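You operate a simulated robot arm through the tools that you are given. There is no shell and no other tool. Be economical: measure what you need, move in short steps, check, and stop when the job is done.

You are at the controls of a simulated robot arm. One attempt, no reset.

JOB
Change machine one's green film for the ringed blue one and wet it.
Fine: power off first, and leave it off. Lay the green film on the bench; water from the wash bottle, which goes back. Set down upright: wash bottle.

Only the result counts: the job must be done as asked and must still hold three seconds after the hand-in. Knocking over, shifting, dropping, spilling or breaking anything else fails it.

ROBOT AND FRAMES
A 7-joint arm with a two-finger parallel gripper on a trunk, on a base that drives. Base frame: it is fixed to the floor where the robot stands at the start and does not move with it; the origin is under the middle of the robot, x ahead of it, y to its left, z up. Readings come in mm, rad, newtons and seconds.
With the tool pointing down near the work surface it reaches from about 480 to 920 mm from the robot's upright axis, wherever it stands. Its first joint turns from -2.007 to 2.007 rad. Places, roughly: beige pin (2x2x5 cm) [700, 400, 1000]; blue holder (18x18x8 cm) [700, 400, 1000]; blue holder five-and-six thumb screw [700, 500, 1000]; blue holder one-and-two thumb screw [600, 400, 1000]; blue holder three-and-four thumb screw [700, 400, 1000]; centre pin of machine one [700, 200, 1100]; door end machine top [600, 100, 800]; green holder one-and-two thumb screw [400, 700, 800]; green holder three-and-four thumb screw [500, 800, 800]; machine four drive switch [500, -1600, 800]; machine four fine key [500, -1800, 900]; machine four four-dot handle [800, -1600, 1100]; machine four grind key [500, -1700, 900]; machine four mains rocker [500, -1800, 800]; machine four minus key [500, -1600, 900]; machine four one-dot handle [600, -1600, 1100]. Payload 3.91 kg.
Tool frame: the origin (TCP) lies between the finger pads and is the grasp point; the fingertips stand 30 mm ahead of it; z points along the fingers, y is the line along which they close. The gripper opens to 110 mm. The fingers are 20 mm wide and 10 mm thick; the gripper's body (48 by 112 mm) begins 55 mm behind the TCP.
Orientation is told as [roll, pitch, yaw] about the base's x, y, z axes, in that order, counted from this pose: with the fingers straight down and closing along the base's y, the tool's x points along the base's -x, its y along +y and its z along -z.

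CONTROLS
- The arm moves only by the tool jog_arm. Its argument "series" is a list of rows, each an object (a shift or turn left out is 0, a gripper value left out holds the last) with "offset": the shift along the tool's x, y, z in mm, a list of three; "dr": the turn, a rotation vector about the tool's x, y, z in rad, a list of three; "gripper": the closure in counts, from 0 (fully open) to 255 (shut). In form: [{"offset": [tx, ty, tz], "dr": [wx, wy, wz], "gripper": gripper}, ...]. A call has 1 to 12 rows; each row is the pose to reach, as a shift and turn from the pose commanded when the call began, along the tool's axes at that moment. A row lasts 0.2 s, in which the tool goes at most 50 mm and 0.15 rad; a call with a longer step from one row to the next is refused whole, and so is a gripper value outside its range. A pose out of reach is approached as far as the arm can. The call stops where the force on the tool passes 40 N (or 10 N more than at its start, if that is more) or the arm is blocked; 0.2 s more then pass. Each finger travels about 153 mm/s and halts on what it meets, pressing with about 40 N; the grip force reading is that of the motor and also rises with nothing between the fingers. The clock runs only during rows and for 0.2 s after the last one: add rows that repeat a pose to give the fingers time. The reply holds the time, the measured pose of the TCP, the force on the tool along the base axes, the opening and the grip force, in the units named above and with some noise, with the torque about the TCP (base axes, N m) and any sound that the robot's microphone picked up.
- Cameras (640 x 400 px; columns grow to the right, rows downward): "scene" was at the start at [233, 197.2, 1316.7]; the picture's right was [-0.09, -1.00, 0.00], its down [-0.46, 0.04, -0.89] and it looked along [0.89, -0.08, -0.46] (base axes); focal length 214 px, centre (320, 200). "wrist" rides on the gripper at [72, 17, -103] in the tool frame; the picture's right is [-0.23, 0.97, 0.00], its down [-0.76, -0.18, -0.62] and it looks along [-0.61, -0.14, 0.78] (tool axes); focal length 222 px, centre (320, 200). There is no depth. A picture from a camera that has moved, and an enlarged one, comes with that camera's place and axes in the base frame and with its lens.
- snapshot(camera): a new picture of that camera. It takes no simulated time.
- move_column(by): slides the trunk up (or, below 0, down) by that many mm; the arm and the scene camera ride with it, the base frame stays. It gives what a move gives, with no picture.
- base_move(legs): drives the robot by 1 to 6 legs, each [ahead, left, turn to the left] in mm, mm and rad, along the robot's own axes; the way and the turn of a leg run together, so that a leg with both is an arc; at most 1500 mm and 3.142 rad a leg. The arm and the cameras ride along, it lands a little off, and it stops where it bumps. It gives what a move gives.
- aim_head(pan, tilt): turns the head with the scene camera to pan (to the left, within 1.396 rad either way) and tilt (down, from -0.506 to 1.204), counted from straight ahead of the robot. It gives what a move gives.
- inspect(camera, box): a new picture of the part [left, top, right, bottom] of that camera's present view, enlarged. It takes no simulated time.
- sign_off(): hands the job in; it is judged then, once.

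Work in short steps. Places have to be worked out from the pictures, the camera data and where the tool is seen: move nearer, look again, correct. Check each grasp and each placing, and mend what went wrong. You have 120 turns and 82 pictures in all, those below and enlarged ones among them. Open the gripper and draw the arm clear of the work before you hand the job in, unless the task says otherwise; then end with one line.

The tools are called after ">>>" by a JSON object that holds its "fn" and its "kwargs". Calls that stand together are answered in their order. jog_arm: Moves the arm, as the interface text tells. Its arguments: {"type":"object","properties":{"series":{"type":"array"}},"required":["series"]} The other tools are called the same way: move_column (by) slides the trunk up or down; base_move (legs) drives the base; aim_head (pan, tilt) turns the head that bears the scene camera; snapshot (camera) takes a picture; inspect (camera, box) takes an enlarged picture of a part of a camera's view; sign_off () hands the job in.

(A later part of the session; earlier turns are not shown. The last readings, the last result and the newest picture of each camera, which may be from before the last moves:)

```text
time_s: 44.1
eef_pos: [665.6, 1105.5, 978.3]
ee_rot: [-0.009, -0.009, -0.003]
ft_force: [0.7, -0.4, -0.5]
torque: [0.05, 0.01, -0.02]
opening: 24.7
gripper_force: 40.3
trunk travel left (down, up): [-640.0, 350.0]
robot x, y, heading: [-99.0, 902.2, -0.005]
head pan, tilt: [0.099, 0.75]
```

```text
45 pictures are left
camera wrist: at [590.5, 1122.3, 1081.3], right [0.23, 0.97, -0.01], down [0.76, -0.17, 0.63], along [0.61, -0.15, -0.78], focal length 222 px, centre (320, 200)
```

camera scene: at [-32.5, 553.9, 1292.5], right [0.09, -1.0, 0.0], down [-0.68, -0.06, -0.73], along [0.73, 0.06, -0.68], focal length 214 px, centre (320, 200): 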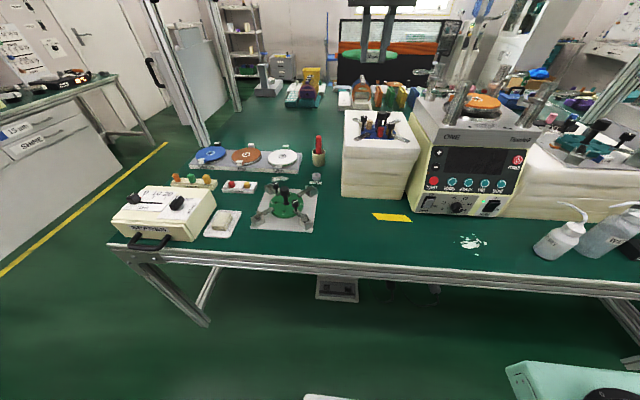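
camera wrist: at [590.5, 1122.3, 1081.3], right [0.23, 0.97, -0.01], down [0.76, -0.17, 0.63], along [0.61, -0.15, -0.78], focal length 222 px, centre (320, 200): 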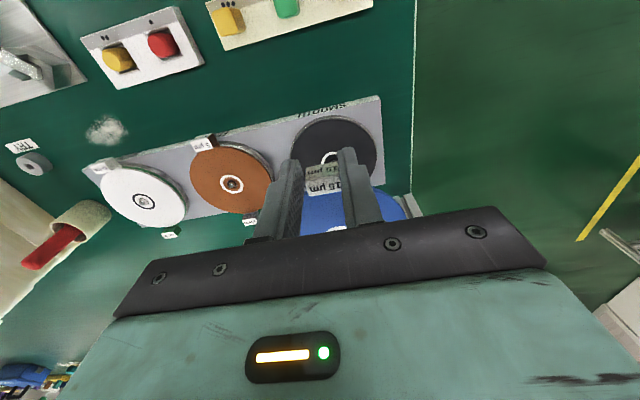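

Blue film is held, black pad left behind. I raise it and drive back to machine one.

>>> {"fn": "jog_arm", "kwargs": {"series": [{"offset": [0, 0, -45]}, {"offset": [0, 0, -90]}, {"offset": [0, 0, -135]}, {"offset": [0, 0, -180]}, {"offset": [0, 0, -225]}, {"offset": [0, 0, -257]}]}}

>>> {"fn": "base_move", "kwargs": {"legs": [[-100, 0, 0], [0, -902, 0.005]]}}

>>> {"fn": "aim_head", "kwargs": {"pan": -0.05, "tilt": 0.45}}

```text
time_s: 45.5
eef_pos: [662.8, 1106.5, 1214.4]
ee_rot: [-0.01, -0.011, -0.002]
ft_force: [-0.3, 0.1, -1.3]
torque: [0.01, 0.06, -0.02]
opening: 24.6
gripper_force: 40.1
out of reach, approached as far as the arm can: row 6
trunk travel left (down, up): [-640.0, 350.0]
robot x, y, heading: [-99.5, 900.7, 0.001]
head pan, tilt: [0.099, 0.75]
```

```text
time_s: 51.0
eef_pos: [558.1, 199.9, 1214.5]
ee_rot: [-0.011, -0.009, -0.012]
ft_force: [-0.2, -0.5, 0.1]
torque: [-0.03, 0.05, -0.02]
opening: 24.6
gripper_force: 39.8
trunk travel left (down, up): [-640.0, 350.0]
robot x, y, heading: [-203.9, -0.7, -0.011]
head pan, tilt: [0.099, 0.75]
```

```text
time_s: 51.8
eef_pos: [556.7, 199.8, 1214.3]
ee_rot: [-0.01, -0.009, -0.01]
ft_force: [-0.7, 1.2, 0.4]
torque: [-0.02, 0.03, -0.01]
opening: 24.5
gripper_force: 40.2
trunk travel left (down, up): [-640.0, 350.0]
robot x, y, heading: [-204.5, -2.2, -0.012]
head pan, tilt: [-0.051, 0.45]
```

I drive 60 mm nearer and bring the tool to the pose it had when the green film had just been lifted, to compare pictures.

>>> {"fn": "base_move", "kwargs": {"legs": [[50, 0, 0.011]]}}

```text
time_s: 52.7
eef_pos: [605.0, 209.9, 1214.3]
ee_rot: [-0.009, -0.01, 0.001]
ft_force: [-0.3, -0.1, -0.9]
torque: [0.03, 0.07, -0.01]
opening: 24.6
gripper_force: 40.0
trunk travel left (down, up): [-640.0, 350.0]
robot x, y, heading: [-153.5, -0.6, 0.002]
head pan, tilt: [-0.051, 0.45]
```

>>> {"fn": "jog_arm", "kwargs": {"series": [{"offset": [11, -26, -8]}, {"offset": [21.4, -53, -15.4]}, {"offset": [21.4, -53, -15.4]}]}}

>>> {"fn": "snapshot", "kwargs": {"camera": "wrist"}}

```text
time_s: 53.5
eef_pos: [582.6, 157.4, 1228.2]
ee_rot: [-0.01, -0.01, 0.001]
ft_force: [0.1, 0.2, -0.3]
torque: [0.01, 0.05, 0.02]
opening: 24.6
gripper_force: 40.2
trunk travel left (down, up): [-640.0, 350.0]
robot x, y, heading: [-155.5, 1.8, -0.003]
head pan, tilt: [-0.051, 0.45]
```

```text
44 pictures are left
camera wrist: at [508.6, 172.6, 1331.5], right [0.23, 0.97, -0.01], down [0.76, -0.17, 0.63], along [0.61, -0.15, -0.77], focal length 222 px, centre (320, 200)
```

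wrist: 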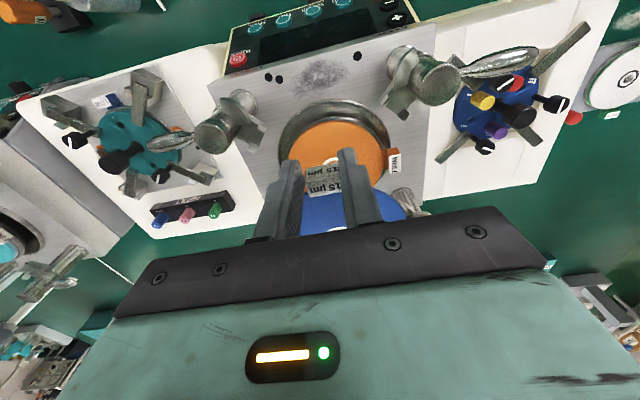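

The view matches the green-lift picture nearly exactly. I zoom at the held film to compare the ring's position in the hand with that of the green film.

>>> {"fn": "inspect", "kwargs": {"camera": "wrist", "box": [200, 90, 440, 240]}}

```text
2.67 times, centred on (320, 165) of wrist
camera zoom: at [508.6, 172.6, 1331.5], right [0.23, 0.97, -0.01], down [0.76, -0.17, 0.63], along [0.61, -0.15, -0.77], focal length 592 px, centre (320, 293)
```

zoom: 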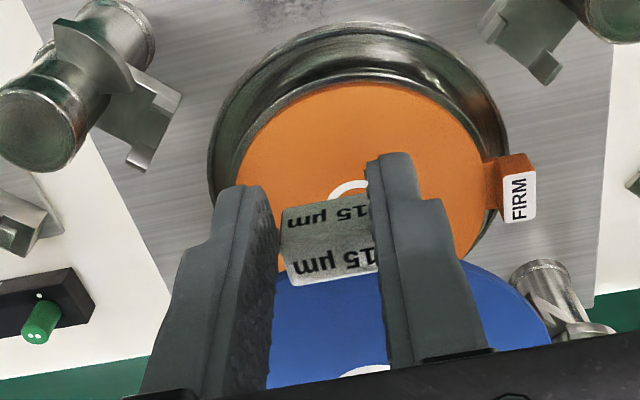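

The ring sits some 2–3 mm differently in the hand than the green one did. I check from the scene camera how the film hangs.

>>> {"fn": "inspect", "kwargs": {"camera": "scene", "box": [270, 110, 390, 210]}}

>>> {"fn": "inspect", "kwargs": {"camera": "wrist", "box": [290, 150, 370, 240]}}

```text
4.00 times, centred on (330, 160) of scene
camera zoom: at [79.0, 202.0, 1318.9], right [-0.05, -1.0, 0.0], down [-0.43, 0.02, -0.9], along [0.9, -0.05, -0.44], focal length 858 px, centre (280, 360)
```

zoom: 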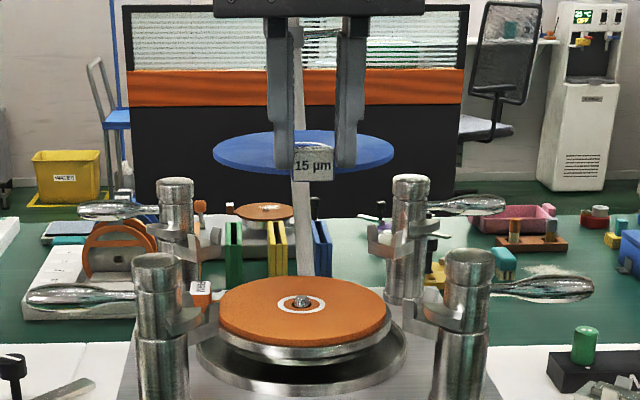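

```text
4.44 times, centred on (330, 195) of wrist
camera zoom: at [508.6, 172.6, 1331.5], right [0.23, 0.97, -0.01], down [0.76, -0.17, 0.63], along [0.61, -0.15, -0.77], focal length 987 px, centre (276, 222)
```

zoom: 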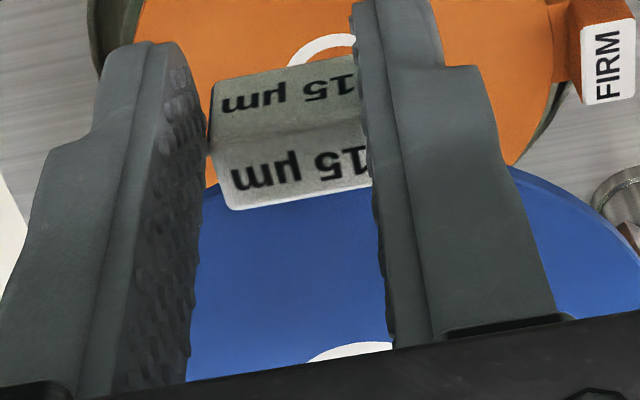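

Film-centre and pin agree in y within 1 mm and the hole offsets in the hand match to about 1 mm, so the green pick pose [583.6, 156.7] is the placing pose. I lower most of the way and read again.

>>> {"fn": "jog_arm", "kwargs": {"series": [{"offset": [-0.5, -0.3, 30]}, {"offset": [-0.5, -0.3, 60]}, {"offset": [-0.5, -0.3, 85]}, {"offset": [-0.5, -0.3, 92]}]}}

>>> {"fn": "inspect", "kwargs": {"camera": "scene", "box": [270, 110, 390, 210]}}

```text
time_s: 54.5
eef_pos: [584.7, 155.3, 1137.0]
ee_rot: [-0.011, -0.011, 0.002]
ft_force: [0.1, 0.6, 0.0]
torque: [0.04, 0.03, -0.03]
opening: 24.8
gripper_force: 39.8
trunk travel left (down, up): [-640.0, 350.0]
robot x, y, heading: [-152.8, -1.7, 0.005]
head pan, tilt: [-0.051, 0.45]
```

```text
4.00 times, centred on (330, 160) of scene
camera zoom: at [79.0, 201.9, 1318.9], right [-0.05, -1.0, 0.0], down [-0.43, 0.02, -0.9], along [0.9, -0.05, -0.44], focal length 858 px, centre (280, 360)
```

zoom: 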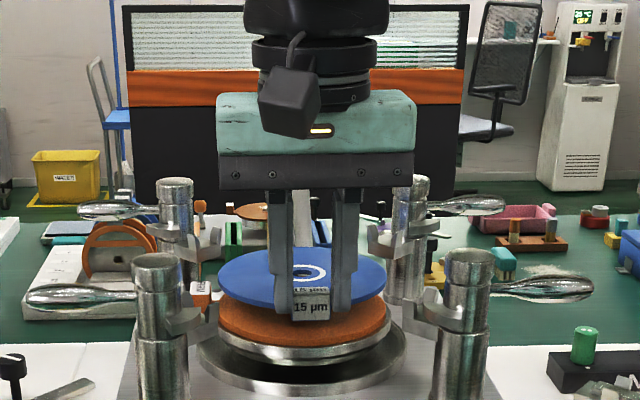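

The hole shows over the pin's column. I lower on in small steps, watching the force.

>>> {"fn": "jog_arm", "kwargs": {"series": [{"offset": [0, 0, 6]}, {"offset": [0, 0, 12]}, {"offset": [0, 0, 16]}, {"offset": [0, 0, 19]}, {"offset": [0, 0, 21]}, {"offset": [0, 0, 23]}]}}

>>> {"fn": "inspect", "kwargs": {"camera": "scene", "box": [290, 150, 370, 210]}}

```text
time_s: 55.9
eef_pos: [584.0, 155.6, 1116.3]
ee_rot: [-0.009, -0.015, 0.001]
ft_force: [-2.0, 0.4, 20.6]
torque: [0.05, -1.05, 0.01]
opening: 24.7
gripper_force: 40.1
trunk travel left (down, up): [-640.0, 350.0]
robot x, y, heading: [-153.7, 2.5, -0.003]
head pan, tilt: [-0.051, 0.45]
```

```text
6.67 times, centred on (330, 180) of scene
camera zoom: at [78.0, 201.8, 1319.3], right [-0.05, -1.0, 0.0], down [-0.43, 0.02, -0.9], along [0.9, -0.05, -0.43], focal length 1430 px, centre (253, 333)
```

zoom: 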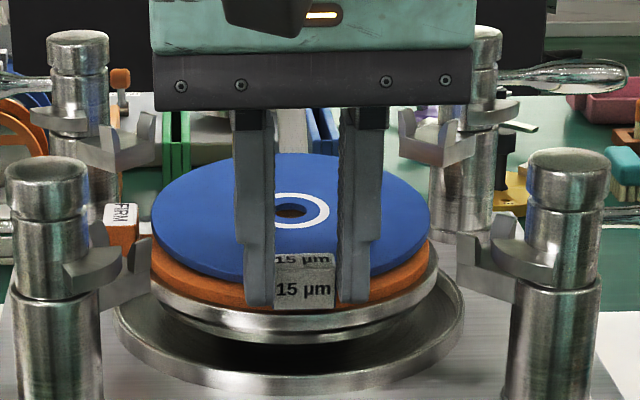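

Contact came 6 mm early: the film rests on the pin instead of around it. I compare the wrist view with the green pick picture to get the offset.

>>> {"fn": "inspect", "kwargs": {"camera": "wrist", "box": [200, 90, 440, 240]}}

>>> {"fn": "inspect", "kwargs": {"camera": "scene", "box": [312, 168, 342, 188]}}

```text
2.67 times, centred on (320, 165) of wrist
camera zoom: at [509.0, 172.0, 1219.0], right [0.23, 0.97, -0.01], down [0.75, -0.17, 0.63], along [0.62, -0.15, -0.77], focal length 592 px, centre (320, 293)
```

zoom: 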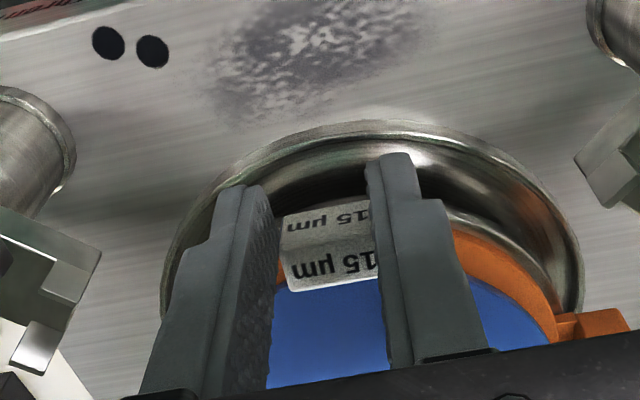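

```text
16.00 times, centred on (327, 178) of scene
camera zoom: at [78.0, 201.8, 1319.3], right [-0.05, -1.0, 0.0], down [-0.43, 0.02, -0.9], along [0.9, -0.05, -0.43], focal length 3432 px, centre (208, 552)
```

zoom: 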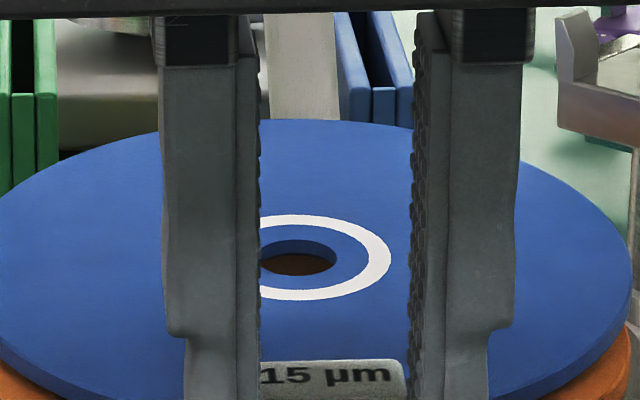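

Through the hole only pad is seen; comparing the plate's holes with the green pick view the hand is about 2.5 mm too far in +x and 2.5 mm too low in y. I lift a little, shift −4 mm x, +2 mm y, and look down the hole.

>>> {"fn": "jog_arm", "kwargs": {"series": [{"offset": [0, 0, -4]}, {"offset": [4, 2, -4]}, {"offset": [4, 2, -1]}]}}

>>> {"fn": "inspect", "kwargs": {"camera": "scene", "box": [312, 168, 342, 188]}}

```text
time_s: 56.7
eef_pos: [580.5, 156.7, 1116.7]
ee_rot: [-0.01, -0.011, 0.0]
ft_force: [0.1, -3.1, 12.5]
torque: [-0.05, -0.65, -0.2]
opening: 24.6
gripper_force: 40.0
trunk travel left (down, up): [-640.0, 350.0]
robot x, y, heading: [-155.3, 0.8, -0.0]
head pan, tilt: [-0.051, 0.45]
```

```text
16.00 times, centred on (327, 178) of scene
camera zoom: at [78.6, 201.6, 1319.1], right [-0.05, -1.0, 0.0], down [-0.43, 0.02, -0.9], along [0.9, -0.05, -0.43], focal length 3432 px, centre (208, 552)
```

zoom: 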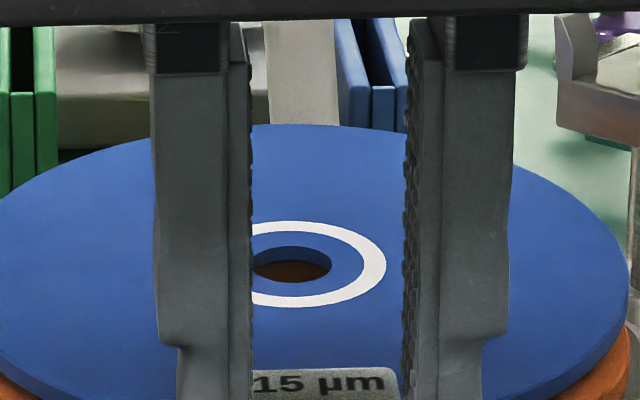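

Contact persists. I raise the film out of the sightline and measure the pin itself at the same high zoom.

>>> {"fn": "jog_arm", "kwargs": {"series": [{"offset": [0, 0, -35]}, {"offset": [0, 0, -75]}]}}

>>> {"fn": "inspect", "kwargs": {"camera": "scene", "box": [312, 168, 342, 188]}}

>>> {"fn": "inspect", "kwargs": {"camera": "scene", "box": [290, 150, 370, 210]}}

```text
time_s: 57.3
eef_pos: [583.7, 157.5, 1192.3]
ee_rot: [-0.011, -0.01, 0.004]
ft_force: [0.7, 0.0, -0.3]
torque: [-0.02, 0.03, 0.04]
opening: 24.7
gripper_force: 40.2
trunk travel left (down, up): [-640.0, 350.0]
robot x, y, heading: [-154.6, 1.8, -0.003]
head pan, tilt: [-0.051, 0.45]
```

```text
16.00 times, centred on (327, 178) of scene
camera zoom: at [79.2, 202.0, 1318.8], right [-0.05, -1.0, 0.0], down [-0.43, 0.02, -0.9], along [0.9, -0.05, -0.44], focal length 3432 px, centre (208, 552)
```

zoom: 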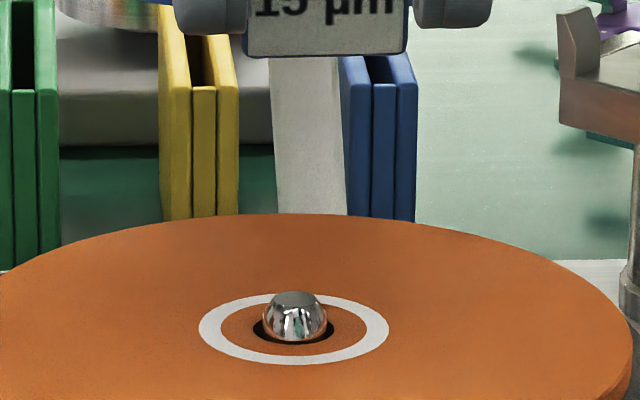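

```text
6.67 times, centred on (330, 180) of scene
camera zoom: at [79.2, 202.0, 1318.8], right [-0.05, -1.0, 0.0], down [-0.43, 0.02, -0.9], along [0.9, -0.05, -0.44], focal length 1430 px, centre (253, 333)
```

zoom: 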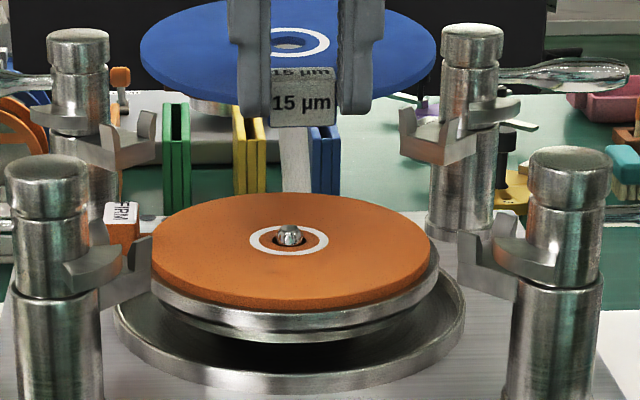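

The pin is tapered, about 6 mm tall, and was hidden under the near part of the film: the hole is about 9 mm too far in +x. I shift back 9 mm, lower to just above the pin, and look down the hole.

>>> {"fn": "jog_arm", "kwargs": {"series": [{"offset": [9, -0.5, 30]}, {"offset": [9, -0.5, 60]}, {"offset": [9, -0.5, 71]}, {"offset": [9, -0.5, 71]}]}}

>>> {"fn": "inspect", "kwargs": {"camera": "scene", "box": [312, 168, 342, 188]}}

```text
time_s: 58.3
eef_pos: [572.2, 156.6, 1120.6]
ee_rot: [-0.009, -0.009, 0.002]
ft_force: [0.5, -0.3, -0.9]
torque: [-0.01, 0.05, 0.05]
opening: 24.6
gripper_force: 40.3
trunk travel left (down, up): [-640.0, 350.0]
robot x, y, heading: [-156.1, -0.2, 0.003]
head pan, tilt: [-0.051, 0.45]
```

```text
16.00 times, centred on (327, 178) of scene
camera zoom: at [79.0, 201.9, 1318.9], right [-0.05, -1.0, 0.0], down [-0.43, 0.02, -0.9], along [0.9, -0.05, -0.44], focal length 3432 px, centre (208, 552)
```

zoom: 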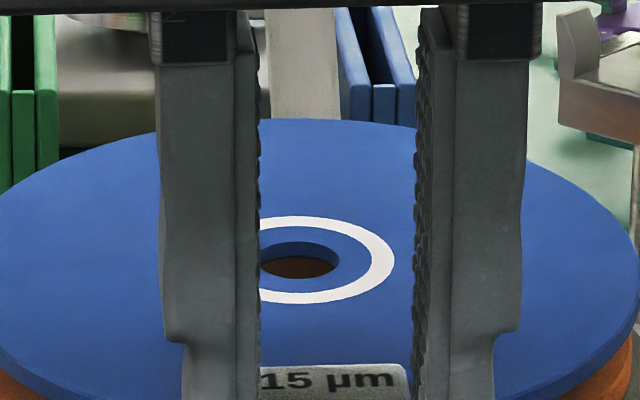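

At this x the remaining drop (about 11 mm) to line up with the pad equals the drop to the pick height, so it is aligned. I lower in small steps.

>>> {"fn": "jog_arm", "kwargs": {"series": [{"offset": [0, 0.5, 3]}, {"offset": [0, 0.5, 5]}, {"offset": [0, 0.5, 7]}]}}

>>> {"fn": "inspect", "kwargs": {"camera": "scene", "box": [312, 168, 342, 188]}}

```text
time_s: 59.1
eef_pos: [572.2, 156.2, 1114.9]
ee_rot: [-0.007, -0.015, 0.004]
ft_force: [-0.5, 1.1, 16.3]
torque: [0.12, -0.46, 0.03]
opening: 24.4
gripper_force: 40.1
trunk travel left (down, up): [-640.0, 350.0]
robot x, y, heading: [-152.7, 0.3, 0.002]
head pan, tilt: [-0.051, 0.45]
```

```text
16.00 times, centred on (327, 178) of scene
camera zoom: at [78.2, 201.8, 1319.4], right [-0.05, -1.0, 0.0], down [-0.43, 0.02, -0.9], along [0.9, -0.05, -0.43], focal length 3432 px, centre (208, 552)
```

zoom: 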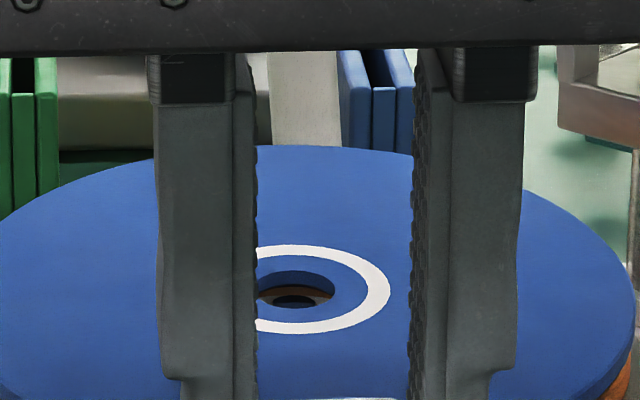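

The ring now looks foreshortened less than the pad's (28° against 21°): the first contact tipped the film about 0.11 rad in the fingers, far edge up. I raise, pitch the hand forward 0.11 to level the film, return the x shift, and look.

>>> {"fn": "jog_arm", "kwargs": {"series": [{"offset": [0, 0, -12]}, {"offset": [-6, 0, -25], "dr": [0, 0.06, 0]}, {"offset": [-11, 0, -25], "dr": [0, 0.11, 0]}, {"offset": [-11, 0, -15], "dr": [0, 0.11, 0]}]}}

>>> {"fn": "inspect", "kwargs": {"camera": "scene", "box": [312, 165, 342, 185]}}

```text
time_s: 60.1
eef_pos: [583.5, 156.7, 1129.2]
ee_rot: [-0.009, 0.101, 0.001]
ft_force: [-0.5, 0.9, 0.1]
torque: [0.01, 0.04, 0.02]
opening: 24.8
gripper_force: 40.3
trunk travel left (down, up): [-640.0, 350.0]
robot x, y, heading: [-154.1, 1.4, 0.0]
head pan, tilt: [-0.051, 0.45]
```

```text
16.00 times, centred on (327, 175) of scene
camera zoom: at [79.0, 201.9, 1318.9], right [-0.05, -1.0, 0.0], down [-0.43, 0.02, -0.9], along [0.9, -0.05, -0.44], focal length 3432 px, centre (208, 600)
```

zoom: 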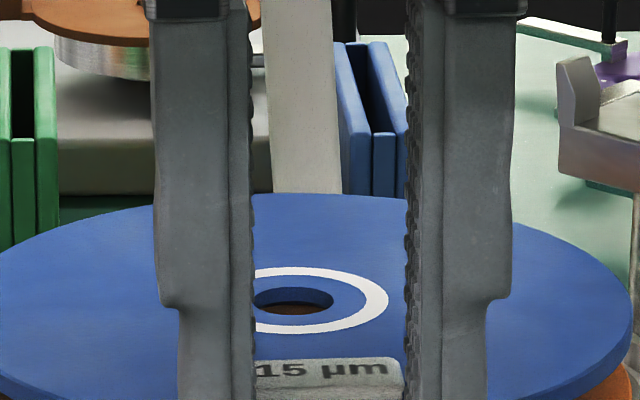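

The film is level again. I lower 7 mm to bring the film just at pin-top height and look through the hole.

>>> {"fn": "jog_arm", "kwargs": {"series": [{"offset": [-0.4, -0.4, 4]}, {"offset": [-0.7, -0.4, 7]}, {"offset": [-0.7, -0.4, 7]}]}}

>>> {"fn": "inspect", "kwargs": {"camera": "scene", "box": [312, 168, 342, 188]}}

```text
time_s: 60.9
eef_pos: [582.0, 155.3, 1123.5]
ee_rot: [-0.009, 0.097, -0.001]
ft_force: [-6.2, -0.5, 13.4]
torque: [-0.03, -0.74, -0.05]
opening: 25.0
gripper_force: 40.5
trunk travel left (down, up): [-640.0, 350.0]
robot x, y, heading: [-151.5, 2.1, -0.0]
head pan, tilt: [-0.051, 0.45]
```

```text
16.00 times, centred on (327, 178) of scene
camera zoom: at [78.1, 201.8, 1319.3], right [-0.05, -1.0, 0.0], down [-0.43, 0.02, -0.9], along [0.9, -0.05, -0.43], focal length 3432 px, centre (208, 552)
```

zoom: 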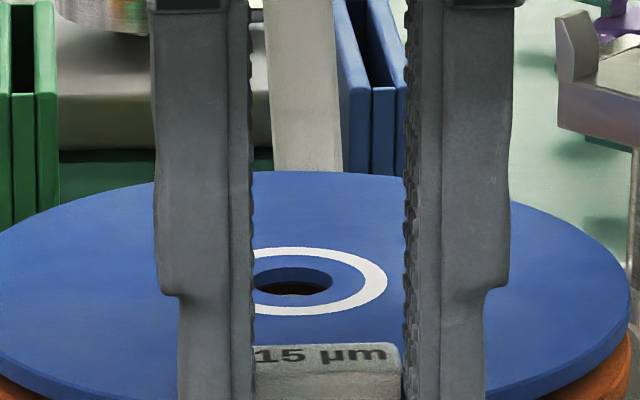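

Contact again with the pin just short of the hole: in the earlier tilted view the dark ellipse in the hole was the pin, so at x≈572 the hole was over it, and levelling moved it 8 mm too far. I lift, shift back 8 mm, and lower.

>>> {"fn": "jog_arm", "kwargs": {"series": [{"offset": [0.6, 0, -6]}, {"offset": [8.6, 0.5, -5.2]}, {"offset": [8.4, 0.5, -3.2]}, {"offset": [8.2, 0.5, -1.2]}, {"offset": [8, 0.5, 0.8]}]}}

>>> {"fn": "inspect", "kwargs": {"camera": "scene", "box": [312, 168, 342, 188]}}

```text
time_s: 62.1
eef_pos: [575.8, 156.6, 1121.7]
ee_rot: [-0.009, 0.101, -0.001]
ft_force: [2.0, -0.4, 1.5]
torque: [0.01, -0.17, -0.02]
opening: 24.7
gripper_force: 40.4
trunk travel left (down, up): [-640.0, 350.0]
robot x, y, heading: [-153.1, 2.7, -0.0]
head pan, tilt: [-0.051, 0.45]
```

```text
16.00 times, centred on (327, 178) of scene
camera zoom: at [79.0, 201.9, 1318.9], right [-0.05, -1.0, 0.0], down [-0.43, 0.02, -0.9], along [0.9, -0.05, -0.44], focal length 3432 px, centre (208, 552)
```

zoom: 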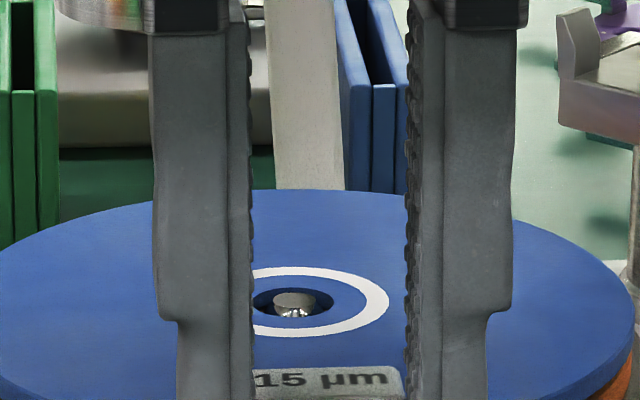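

The pin is now in the hole. I lower the last millimetres vertically with 1 mm relief in +x.

>>> {"fn": "jog_arm", "kwargs": {"series": [{"offset": [-1, 0, 0]}, {"offset": [-1.2, 0, 2]}, {"offset": [-1.3, 0, 3]}, {"offset": [-1.4, 0, 4]}, {"offset": [-1.5, 0, 5]}, {"offset": [-1.6, 0, 6]}]}}

>>> {"fn": "inspect", "kwargs": {"camera": "scene", "box": [312, 168, 342, 188]}}

```text
time_s: 63.5
eef_pos: [575.6, 157.3, 1116.7]
ee_rot: [-0.009, 0.096, 0.0]
ft_force: [5.8, 0.8, 26.3]
torque: [0.07, -0.95, 0.0]
opening: 24.7
gripper_force: 40.7
trunk travel left (down, up): [-640.0, 350.0]
robot x, y, heading: [-153.0, 3.3, 0.002]
head pan, tilt: [-0.051, 0.45]
```

```text
16.00 times, centred on (327, 178) of scene
camera zoom: at [78.3, 201.7, 1319.4], right [-0.05, -1.0, 0.0], down [-0.43, 0.02, -0.9], along [0.9, -0.05, -0.43], focal length 3432 px, centre (208, 552)
```

zoom: 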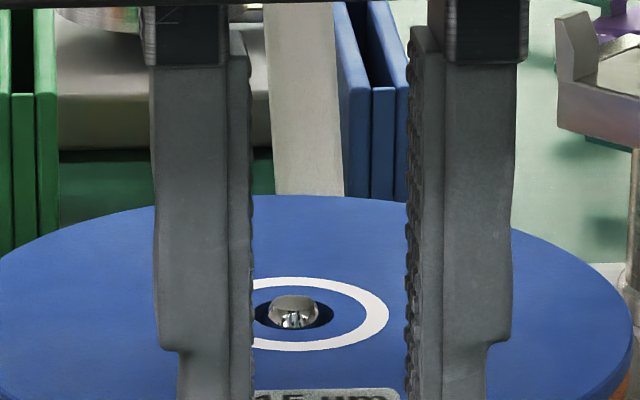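

Film seated with the pin standing through it. I ease the pressure, open the fingers and rise.

>>> {"fn": "jog_arm", "kwargs": {"series": [{"offset": [0.2, 0, -2]}, {"offset": [0.2, 0, -2], "gripper": 200}, {"offset": [0.2, 0, -2], "gripper": 165}, {"offset": [0.2, 0, -2], "gripper": 140}, {"offset": [0.2, 0, -2]}]}}

>>> {"fn": "jog_arm", "kwargs": {"series": [{"offset": [1, 0, -10]}, {"offset": [4, 0, -40]}, {"offset": [8, 0, -80]}]}}

>>> {"fn": "inspect", "kwargs": {"camera": "scene", "box": [290, 150, 370, 210]}}

```text
time_s: 64.7
eef_pos: [576.2, 157.4, 1116.5]
ee_rot: [-0.01, 0.1, -0.001]
ft_force: [0.1, 0.5, -0.1]
torque: [0.02, 0.02, -0.02]
opening: 49.4
gripper_force: 0.1
trunk travel left (down, up): [-640.0, 350.0]
robot x, y, heading: [-154.5, 2.2, -0.002]
head pan, tilt: [-0.051, 0.45]
```

```text
time_s: 65.5
eef_pos: [579.4, 158.4, 1195.9]
ee_rot: [-0.011, 0.1, 0.001]
ft_force: [0.2, 1.1, 0.7]
torque: [0.01, 0.04, -0.01]
opening: 49.5
gripper_force: 0.1
trunk travel left (down, up): [-640.0, 350.0]
robot x, y, heading: [-151.4, 2.9, -0.0]
head pan, tilt: [-0.051, 0.45]
```

```text
6.67 times, centred on (330, 180) of scene
camera zoom: at [79.1, 201.9, 1318.8], right [-0.05, -1.0, 0.0], down [-0.43, 0.02, -0.9], along [0.9, -0.05, -0.44], focal length 1430 px, centre (253, 333)
```

zoom: 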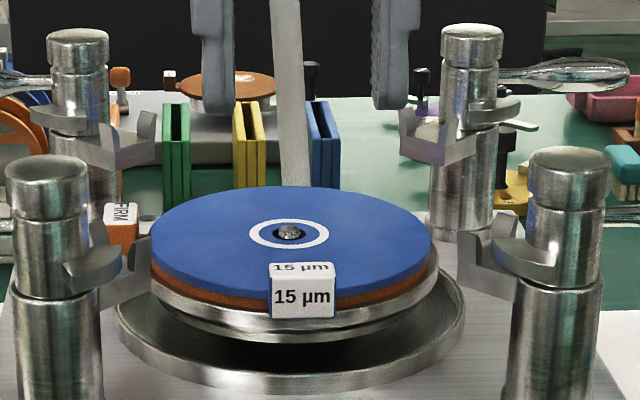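

The blue film is seated flat on pad and pin. Next the WATER wash bottle: I raise the arm, back off, and drive right to look at it closely.

>>> {"fn": "jog_arm", "kwargs": {"series": [{"offset": [0, 0, -30], "dr": [0, -0.1, 0]}, {"offset": [45, 0, -35], "dr": [0, -0.1, 0]}, {"offset": [90, 0, -35], "dr": [0, -0.1, 0]}]}}

>>> {"fn": "base_move", "kwargs": {"legs": [[-150, 0, 0], [0, -250, 0]]}}

>>> {"fn": "aim_head", "kwargs": {"pan": -0.35, "tilt": 0.75}}

>>> {"fn": "snapshot", "kwargs": {"camera": "scene"}}

```text
time_s: 66.3
eef_pos: [493.8, 157.2, 1239.7]
ee_rot: [-0.009, 0.001, 0.0]
ft_force: [0.6, 0.5, 0.1]
torque: [0.04, 0.03, -0.01]
opening: 49.3
gripper_force: 0.0
trunk travel left (down, up): [-640.0, 350.0]
robot x, y, heading: [-155.7, 1.0, 0.001]
head pan, tilt: [-0.051, 0.45]
```

```text
time_s: 69.1
eef_pos: [340.1, -90.1, 1239.3]
ee_rot: [-0.01, -0.001, 0.0]
ft_force: [0.1, 0.3, 0.3]
torque: [-0.01, 0.03, 0.0]
opening: 49.3
gripper_force: 0.1
trunk travel left (down, up): [-640.0, 350.0]
robot x, y, heading: [-305.0, -243.5, 0.002]
head pan, tilt: [-0.051, 0.45]
```

```text
time_s: 69.9
eef_pos: [341.4, -90.7, 1240.8]
ee_rot: [-0.009, 0.001, -0.001]
ft_force: [-0.2, 0.5, 0.0]
torque: [-0.03, 0.02, 0.01]
opening: 49.5
gripper_force: 0.1
trunk travel left (down, up): [-640.0, 350.0]
robot x, y, heading: [-305.1, -249.8, -0.003]
head pan, tilt: [-0.351, 0.75]
```

```text
26 pictures are left
camera scene: at [-86.1, -69.8, 1292.5], right [-0.34, -0.94, 0.0], down [-0.64, 0.23, -0.73], along [0.69, -0.25, -0.68], focal length 214 px, centre (320, 200)
```

scene: 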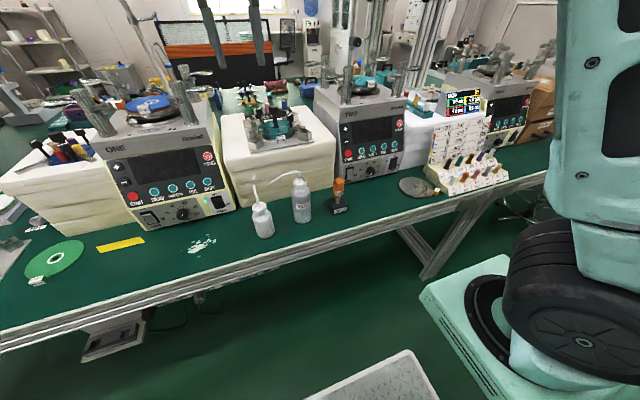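

I zoom in on the two bottles.

>>> {"fn": "inspect", "kwargs": {"camera": "scene", "box": [230, 160, 358, 240]}}

>>> {"fn": "snapshot", "kwargs": {"camera": "wrist"}}

```text
5.00 times, centred on (294, 200) of scene
camera zoom: at [-86.1, -69.8, 1292.5], right [-0.34, -0.94, 0.0], down [-0.64, 0.23, -0.73], along [0.69, -0.25, -0.68], focal length 1072 px, centre (450, 200)
```

zoom: 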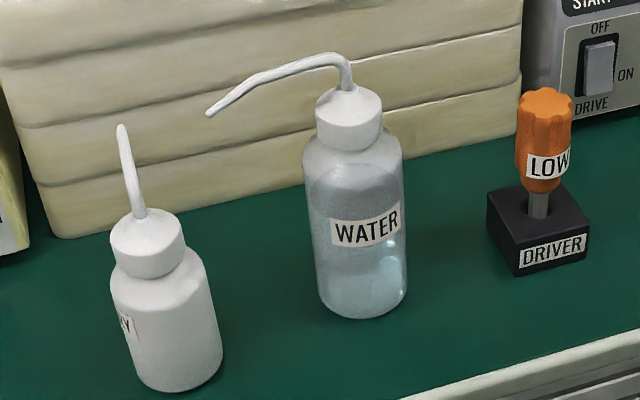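

```text
24 pictures are left
camera wrist: at [267.3, -74.2, 1343.4], right [0.23, 0.97, -0.01], down [0.76, -0.17, 0.63], along [0.61, -0.15, -0.78], focal length 222 px, centre (320, 200)
```

wrist: 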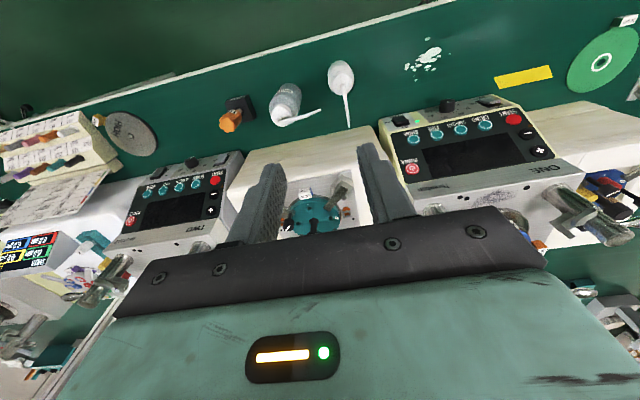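

Water bottle: axis about [381, -178], body Ø60 up to z≈875, cap top 930, nozzle tip at [383, -103, 936] pointing +y. I back off 150 mm, open to ~90 mm and bring the tool to a forward-tilted pose in front of it.

>>> {"fn": "base_move", "kwargs": {"legs": [[-150, 0, 0]]}}

>>> {"fn": "jog_arm", "kwargs": {"series": [{"offset": [-6, -11, 43], "dr": [0, -0.15, 0], "gripper": 42}, {"offset": [-12, -22, 87], "dr": [0, -0.3, 0]}, {"offset": [-18, -33, 130], "dr": [0, -0.45, 0]}, {"offset": [-25, -44, 174], "dr": [0, -0.6, 0]}, {"offset": [-31, -55, 217], "dr": [0, -0.75, 0]}, {"offset": [-37, -66, 261], "dr": [0, -0.9, 0]}, {"offset": [-44, -77, 304], "dr": [0, -1.05, 0]}, {"offset": [-50, -88, 348], "dr": [0, -1.2, 0]}]}}

>>> {"fn": "snapshot", "kwargs": {"camera": "wrist"}}

```text
time_s: 71.3
eef_pos: [190.5, -93.0, 1239.7]
ee_rot: [-0.012, 0.001, -0.001]
ft_force: [-0.7, 0.1, 0.4]
torque: [0.01, -0.03, -0.01]
opening: 49.8
gripper_force: 0.1
trunk travel left (down, up): [-640.0, 350.0]
robot x, y, heading: [-455.5, -248.2, -0.003]
head pan, tilt: [-0.351, 0.75]
```

```text
time_s: 73.1
eef_pos: [238.9, -182.2, 893.0]
ee_rot: [-0.02, -1.201, 0.016]
ft_force: [-0.6, 1.2, 0.9]
torque: [-0.02, 0.05, -0.02]
opening: 91.9
gripper_force: 0.1
trunk travel left (down, up): [-640.0, 350.0]
robot x, y, heading: [-457.4, -248.6, -0.004]
head pan, tilt: [-0.351, 0.75]
```

```text
23 pictures are left
camera wrist: at [114.7, -166.5, 863.0], right [0.08, 0.98, 0.2], down [-0.31, -0.17, 0.94], along [0.95, -0.14, 0.28], focal length 222 px, centre (320, 200)
```

wrist: 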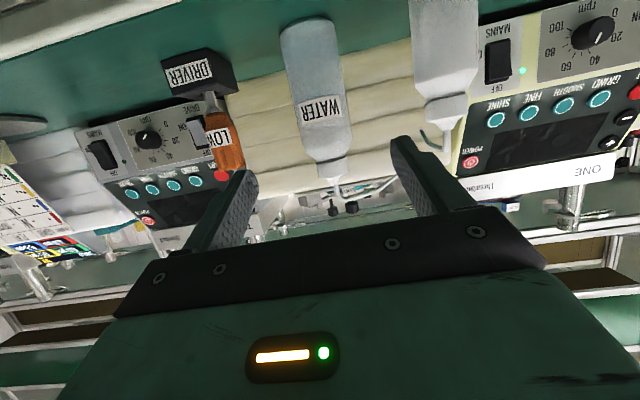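

The bottle is nearly centred; it wants 5 mm more toward −y. I advance along the tool axis with the fingers astride the body.

>>> {"fn": "jog_arm", "kwargs": {"series": [{"offset": [0, -5, 0]}, {"offset": [0, -5, 40]}, {"offset": [0, -5, 80]}, {"offset": [0, -5, 110]}, {"offset": [0, -5, 135]}, {"offset": [0, -5, 150]}]}}

>>> {"fn": "snapshot", "kwargs": {"camera": "wrist"}}

>>> {"fn": "inspect", "kwargs": {"camera": "scene", "box": [300, 120, 460, 240]}}

```text
time_s: 74.5
eef_pos: [379.4, -188.9, 839.0]
ee_rot: [-0.029, -1.199, 0.024]
ft_force: [-0.7, 0.2, 0.3]
torque: [-0.01, 0.02, 0.01]
opening: 92.0
gripper_force: 0.1
trunk travel left (down, up): [-640.0, 350.0]
robot x, y, heading: [-457.6, -246.6, -0.006]
head pan, tilt: [-0.351, 0.75]
```

```text
22 pictures are left
camera wrist: at [254.6, -173.1, 808.6], right [0.08, 0.98, 0.2], down [-0.3, -0.17, 0.94], along [0.95, -0.14, 0.28], focal length 222 px, centre (320, 200)
```

wrist: 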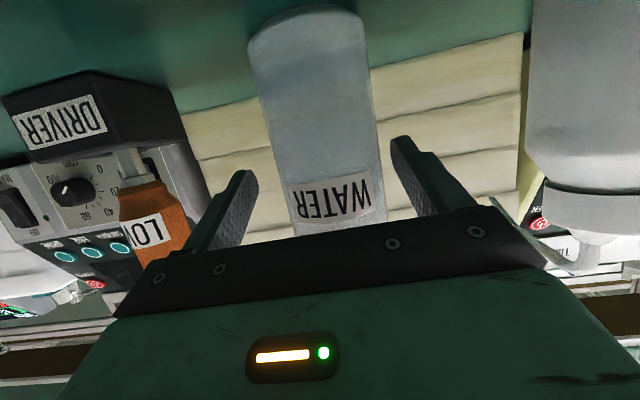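

```text
3.33 times, centred on (380, 180) of scene
camera zoom: at [-238.0, -70.0, 1292.5], right [-0.35, -0.94, 0.0], down [-0.64, 0.24, -0.73], along [0.69, -0.25, -0.68], focal length 715 px, centre (120, 267)
```

zoom: 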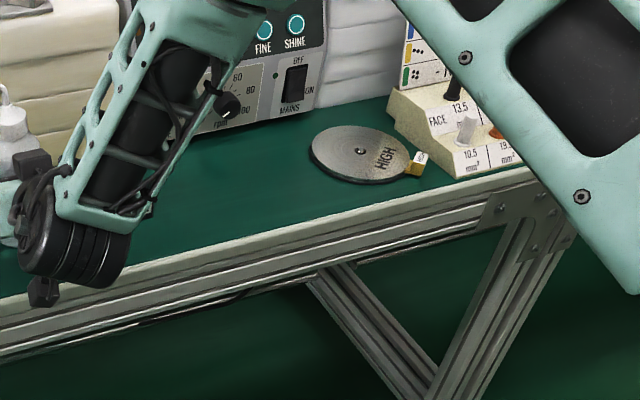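

The bottle is about 5 mm toward +y of the finger midline; I correct and close gently step by step.

>>> {"fn": "jog_arm", "kwargs": {"series": [{"offset": [0, 5, 5]}, {"offset": [0, 5, 5], "gripper": 90}, {"offset": [0, 5, 5], "gripper": 105}, {"offset": [0, 5, 5], "gripper": 112}, {"offset": [0, 5, 5], "gripper": 112}]}}

>>> {"fn": "jog_arm", "kwargs": {"series": [{"offset": [0, 0, 0], "gripper": 118}, {"offset": [0, 0, 0], "gripper": 118}]}}

```text
time_s: 75.7
eef_pos: [382.6, -183.8, 837.5]
ee_rot: [-0.027, -1.199, 0.024]
ft_force: [0.8, 0.7, 0.0]
torque: [-0.01, 0.01, 0.0]
opening: 62.2
gripper_force: 0.6
trunk travel left (down, up): [-640.0, 350.0]
robot x, y, heading: [-455.8, -244.0, -0.001]
head pan, tilt: [-0.351, 0.75]
```

```text
time_s: 76.3
eef_pos: [382.5, -183.8, 836.7]
ee_rot: [-0.029, -1.2, 0.025]
ft_force: [-0.6, 0.9, -0.2]
torque: [0.02, -0.01, 0.01]
opening: 60.0
gripper_force: 0.6
trunk travel left (down, up): [-640.0, 350.0]
robot x, y, heading: [-457.7, -243.4, -0.007]
head pan, tilt: [-0.351, 0.75]
```

>>> {"fn": "jog_arm", "kwargs": {"series": [{"offset": [0, 0, 0], "gripper": 124}, {"offset": [0, 0, 0], "gripper": 124}]}}

>>> {"fn": "jog_arm", "kwargs": {"series": [{"offset": [0, 0, 0], "gripper": 132}, {"offset": [0, 0, 0], "gripper": 132}]}}

```text
time_s: 76.9
eef_pos: [382.6, -182.7, 836.9]
ee_rot: [-0.029, -1.2, 0.023]
ft_force: [-0.9, 1.1, -0.4]
torque: [0.14, -0.01, 0.02]
opening: 59.0
gripper_force: 39.9
trunk travel left (down, up): [-640.0, 350.0]
robot x, y, heading: [-461.7, -241.8, -0.007]
head pan, tilt: [-0.351, 0.75]
```

```text
time_s: 77.5
eef_pos: [383.1, -183.5, 836.3]
ee_rot: [-0.027, -1.199, 0.026]
ft_force: [0.0, 1.0, 0.9]
torque: [0.17, 0.0, 0.06]
opening: 59.3
gripper_force: 39.9
trunk travel left (down, up): [-640.0, 350.0]
robot x, y, heading: [-461.2, -245.8, -0.003]
head pan, tilt: [-0.351, 0.75]
```

Firmly held at 59 mm, nothing squirted. I lift straight up and look.

>>> {"fn": "jog_arm", "kwargs": {"series": [{"offset": [-14, 0, -5.4]}, {"offset": [-47, 0, -18]}, {"offset": [-93, 0, -36]}, {"offset": [-140, 0, -54]}]}}

>>> {"fn": "snapshot", "kwargs": {"camera": "scene"}}

```text
refused: row 4 steps farther than a row can; nothing moved
```

```text
20 pictures are left
camera scene: at [-237.9, -70.1, 1292.5], right [-0.35, -0.94, 0.0], down [-0.64, 0.24, -0.73], along [0.69, -0.25, -0.68], focal length 214 px, centre (320, 200)
```

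scene: 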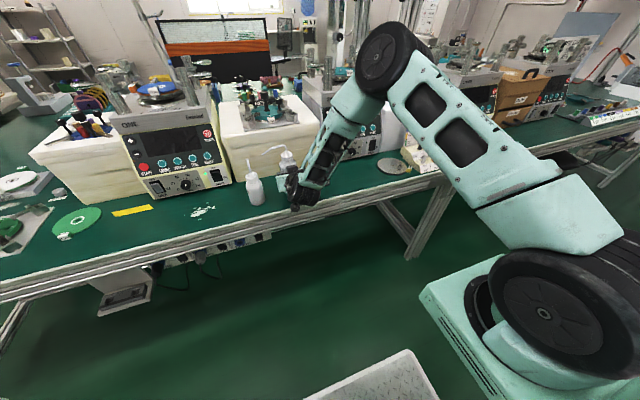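

Grip holds. I lift in legal steps, then raise the trunk.

>>> {"fn": "jog_arm", "kwargs": {"series": [{"offset": [-14, 0, -5.4]}, {"offset": [-50, 0, -19.4]}, {"offset": [-90, 0, -35]}, {"offset": [-120, 0, -46.6]}]}}

>>> {"fn": "move_column", "kwargs": {"by": 310}}

>>> {"fn": "aim_head", "kwargs": {"pan": 0.1, "tilt": 0.7}}

>>> {"fn": "snapshot", "kwargs": {"camera": "scene"}}

```text
time_s: 78.5
eef_pos: [384.6, -181.0, 965.6]
ee_rot: [-0.029, -1.199, 0.026]
ft_force: [0.4, 0.3, -3.4]
torque: [0.0, -0.03, -0.01]
opening: 58.9
gripper_force: 40.3
trunk travel left (down, up): [-640.0, 350.0]
robot x, y, heading: [-460.8, -247.8, -0.003]
head pan, tilt: [-0.351, 0.75]
```

```text
time_s: 81.6
eef_pos: [384.7, -181.7, 1275.4]
ee_rot: [-0.028, -1.199, 0.024]
ft_force: [0.5, -0.3, -2.9]
torque: [-0.01, 0.0, 0.0]
opening: 59.0
gripper_force: 40.0
trunk travel left (down, up): [-950.0, 40.0]
robot x, y, heading: [-456.6, -242.5, -0.005]
head pan, tilt: [-0.351, 0.75]
```

```text
time_s: 82.5
eef_pos: [385.3, -181.0, 1275.4]
ee_rot: [-0.027, -1.199, 0.024]
ft_force: [-0.3, -0.1, -3.2]
torque: [-0.01, 0.03, -0.03]
opening: 58.7
gripper_force: 40.0
trunk travel left (down, up): [-950.0, 40.0]
robot x, y, heading: [-457.5, -245.7, -0.005]
head pan, tilt: [0.099, 0.7]
```

```text
19 pictures are left
camera scene: at [-230.9, -33.3, 1606.7], right [0.09, -1.0, 0.0], down [-0.64, -0.06, -0.76], along [0.76, 0.07, -0.64], focal length 214 px, centre (320, 200)
```

scene: 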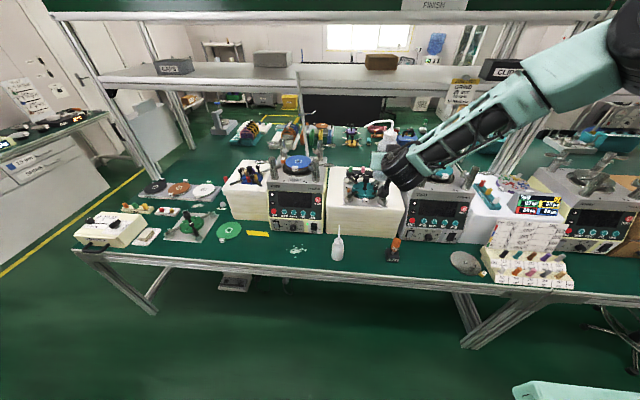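

Bottle held upright (about 3 N). I drive left, then forward, to bring the nozzle tip over the film.

>>> {"fn": "base_move", "kwargs": {"legs": [[0, 256, 0.005], [275, 0, 0]]}}

>>> {"fn": "aim_head", "kwargs": {"pan": -0.05, "tilt": 0.75}}

>>> {"fn": "snapshot", "kwargs": {"camera": "scene"}}

```text
time_s: 85.8
eef_pos: [660.2, 73.7, 1275.2]
ee_rot: [-0.027, -1.198, 0.029]
ft_force: [0.1, -0.5, -3.1]
torque: [-0.04, 0.04, -0.01]
opening: 59.1
gripper_force: 39.8
trunk travel left (down, up): [-950.0, 40.0]
robot x, y, heading: [-179.9, 7.9, -0.001]
head pan, tilt: [0.099, 0.7]
```

```text
time_s: 86.5
eef_pos: [660.1, 74.0, 1275.7]
ee_rot: [-0.029, -1.199, 0.027]
ft_force: [0.6, -0.4, -3.2]
torque: [0.0, 0.02, -0.01]
opening: 58.9
gripper_force: 39.8
trunk travel left (down, up): [-950.0, 40.0]
robot x, y, heading: [-182.5, 3.9, -0.0]
head pan, tilt: [-0.051, 0.75]
```

```text
18 pictures are left
camera scene: at [42.1, 208.4, 1602.5], right [-0.05, -1.0, 0.0], down [-0.68, 0.03, -0.73], along [0.73, -0.04, -0.68], focal length 214 px, centre (320, 200)
```

scene: 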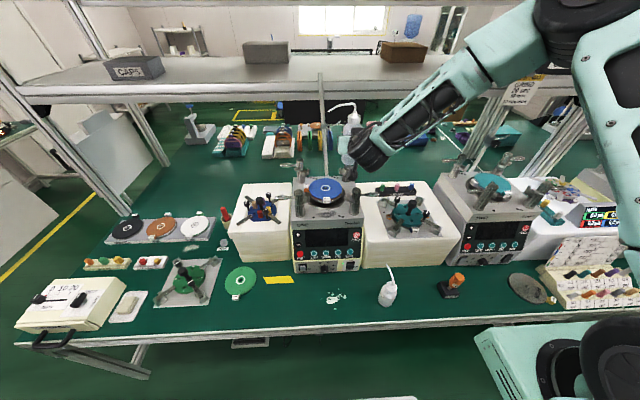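

The tip is at about [660, 152, 1375], above the film's centre. I tilt the bottle 0.45 rad toward the film, keeping the tip over its centre, and lower a bit.

>>> {"fn": "jog_arm", "kwargs": {"series": [{"offset": [9, -7, 3.6], "dr": [0.041, 0, -0.105]}, {"offset": [19, -14, 7.2], "dr": [0.081, 0, -0.21]}, {"offset": [28, -22, 11], "dr": [0.122, 0, -0.314]}, {"offset": [37, -29, 14.5], "dr": [0.163, 0, -0.419]}]}}

>>> {"fn": "inspect", "kwargs": {"camera": "scene", "box": [260, 80, 420, 240]}}

```text
time_s: 87.5
eef_pos: [660.7, 44.9, 1234.8]
ee_rot: [-0.941, -0.99, 0.855]
ft_force: [-0.1, -0.7, -3.7]
torque: [0.03, 0.0, 0.02]
opening: 59.0
gripper_force: 40.4
trunk travel left (down, up): [-950.0, 40.0]
robot x, y, heading: [-182.4, 8.7, -0.0]
head pan, tilt: [-0.051, 0.75]
```

```text
2.50 times, centred on (340, 160) of scene
camera zoom: at [42.1, 208.3, 1602.5], right [-0.05, -1.0, 0.0], down [-0.68, 0.04, -0.73], along [0.73, -0.04, -0.68], focal length 536 px, centre (270, 300)
```

zoom: 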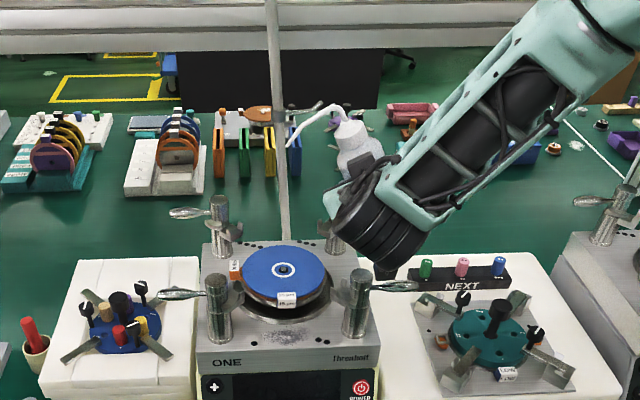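

Tip still over the centre, nothing pouring. I tilt on to 0.95 rad so the nozzle points down.

>>> {"fn": "jog_arm", "kwargs": {"series": [{"offset": [3, -2.4, 1.1], "dr": [0.045, 0, -0.117]}, {"offset": [6, -4.8, 2.2], "dr": [0.09, 0, -0.233]}, {"offset": [9, -7.2, 3.4], "dr": [0.136, 0, -0.35]}, {"offset": [11.6, -9.6, 4.5], "dr": [0.181, 0, -0.466]}, {"offset": [11.6, -9.6, 4.5], "dr": [0.181, 0, -0.466]}]}}

>>> {"fn": "inspect", "kwargs": {"camera": "scene", "box": [290, 120, 390, 220]}}

```text
time_s: 88.8
eef_pos: [659.3, 30.7, 1228.7]
ee_rot: [-1.322, -0.563, 1.13]
ft_force: [0.7, -0.2, -2.8]
torque: [-0.03, 0.01, 0.02]
opening: 59.0
gripper_force: 40.1
trunk travel left (down, up): [-950.0, 40.0]
robot x, y, heading: [-184.1, 8.0, -0.001]
head pan, tilt: [-0.051, 0.75]
```

```text
4.00 times, centred on (340, 170) of scene
camera zoom: at [42.1, 208.4, 1602.4], right [-0.05, -1.0, 0.0], down [-0.68, 0.04, -0.73], along [0.73, -0.04, -0.68], focal length 858 px, centre (240, 320)
```

zoom: 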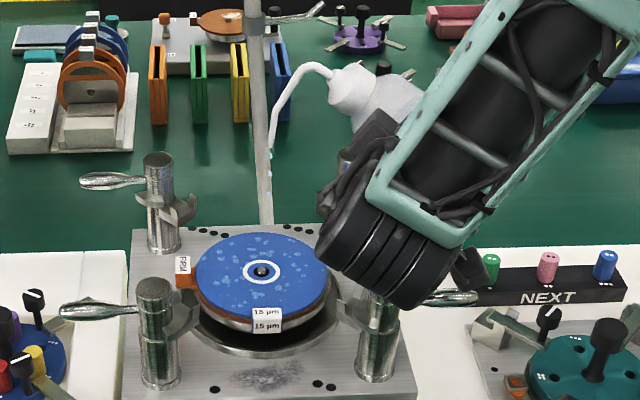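

Water has poured and the film is covered with drops. I turn the bottle upright again with the tip still above the film.

>>> {"fn": "jog_arm", "kwargs": {"series": [{"offset": [-7.3, -1.7, -2.8], "dr": [-0.043, 0, 0.111]}, {"offset": [-14.5, -3.3, -5.7], "dr": [-0.086, 0, 0.221]}, {"offset": [-21.8, -5, -8.5], "dr": [-0.129, 0, 0.332]}, {"offset": [-29, -6.6, -11.3], "dr": [-0.172, 0, 0.443]}, {"offset": [-36.3, -8.3, -14.1], "dr": [-0.215, 0, 0.553]}, {"offset": [-43.5, -9.9, -17], "dr": [-0.258, 0, 0.664]}, {"offset": [-50.8, -11.6, -19.8], "dr": [-0.301, 0, 0.774]}, {"offset": [-58, -13.2, -22.6], "dr": [-0.344, 0, 0.885]}]}}

>>> {"fn": "inspect", "kwargs": {"camera": "scene", "box": [290, 120, 390, 220]}}

```text
time_s: 90.5
eef_pos: [659.0, 76.1, 1275.2]
ee_rot: [-0.023, -1.199, 0.025]
ft_force: [-0.4, 0.8, -3.6]
torque: [-0.02, 0.03, 0.01]
opening: 58.7
gripper_force: 39.6
trunk travel left (down, up): [-950.0, 40.0]
robot x, y, heading: [-182.0, 6.6, 0.005]
head pan, tilt: [-0.051, 0.75]
```

```text
4.00 times, centred on (340, 170) of scene
camera zoom: at [42.1, 208.5, 1602.4], right [-0.05, -1.0, 0.0], down [-0.68, 0.03, -0.73], along [0.73, -0.04, -0.68], focal length 858 px, centre (240, 320)
```

zoom: 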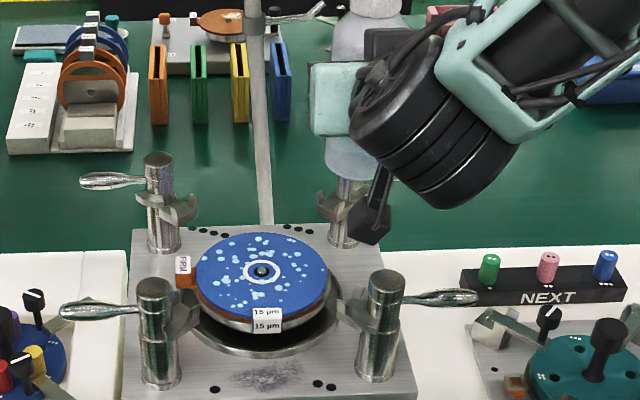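

The film is well wetted and the plate dry. I take the bottle back along the same way and lower the trunk.

>>> {"fn": "base_move", "kwargs": {"legs": [[-275, 0, 0], [0, -257, -0.006]]}}

>>> {"fn": "move_column", "kwargs": {"by": -300}}

>>> {"fn": "snapshot", "kwargs": {"camera": "wrist"}}

```text
time_s: 93.9
eef_pos: [385.0, -194.0, 1276.0]
ee_rot: [-0.026, -1.198, 0.02]
ft_force: [0.5, -0.3, -2.6]
torque: [0.0, 0.0, -0.01]
opening: 59.1
gripper_force: 40.1
trunk travel left (down, up): [-950.0, 40.0]
robot x, y, heading: [-461.8, -252.9, -0.004]
head pan, tilt: [-0.051, 0.75]
```

```text
time_s: 96.9
eef_pos: [386.0, -194.7, 974.1]
ee_rot: [-0.027, -1.199, 0.016]
ft_force: [0.6, 0.2, -2.0]
torque: [-0.05, -0.01, -0.03]
opening: 58.9
gripper_force: 40.0
trunk travel left (down, up): [-650.0, 340.0]
robot x, y, heading: [-460.6, -253.0, -0.013]
head pan, tilt: [-0.051, 0.75]
```

```text
14 pictures are left
camera wrist: at [262.0, -177.3, 945.1], right [0.09, 0.98, 0.2], down [-0.31, -0.17, 0.94], along [0.95, -0.15, 0.28], focal length 222 px, centre (320, 200)
```

wrist: 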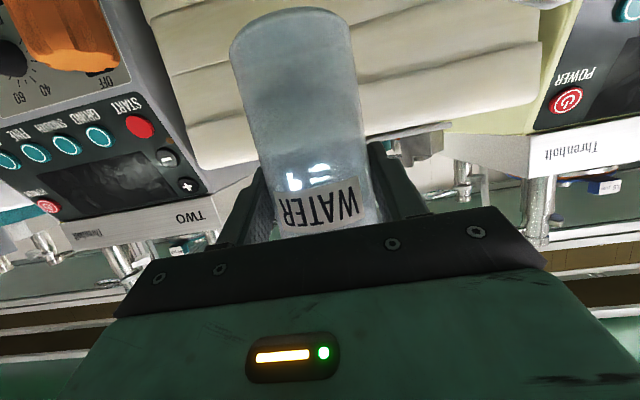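

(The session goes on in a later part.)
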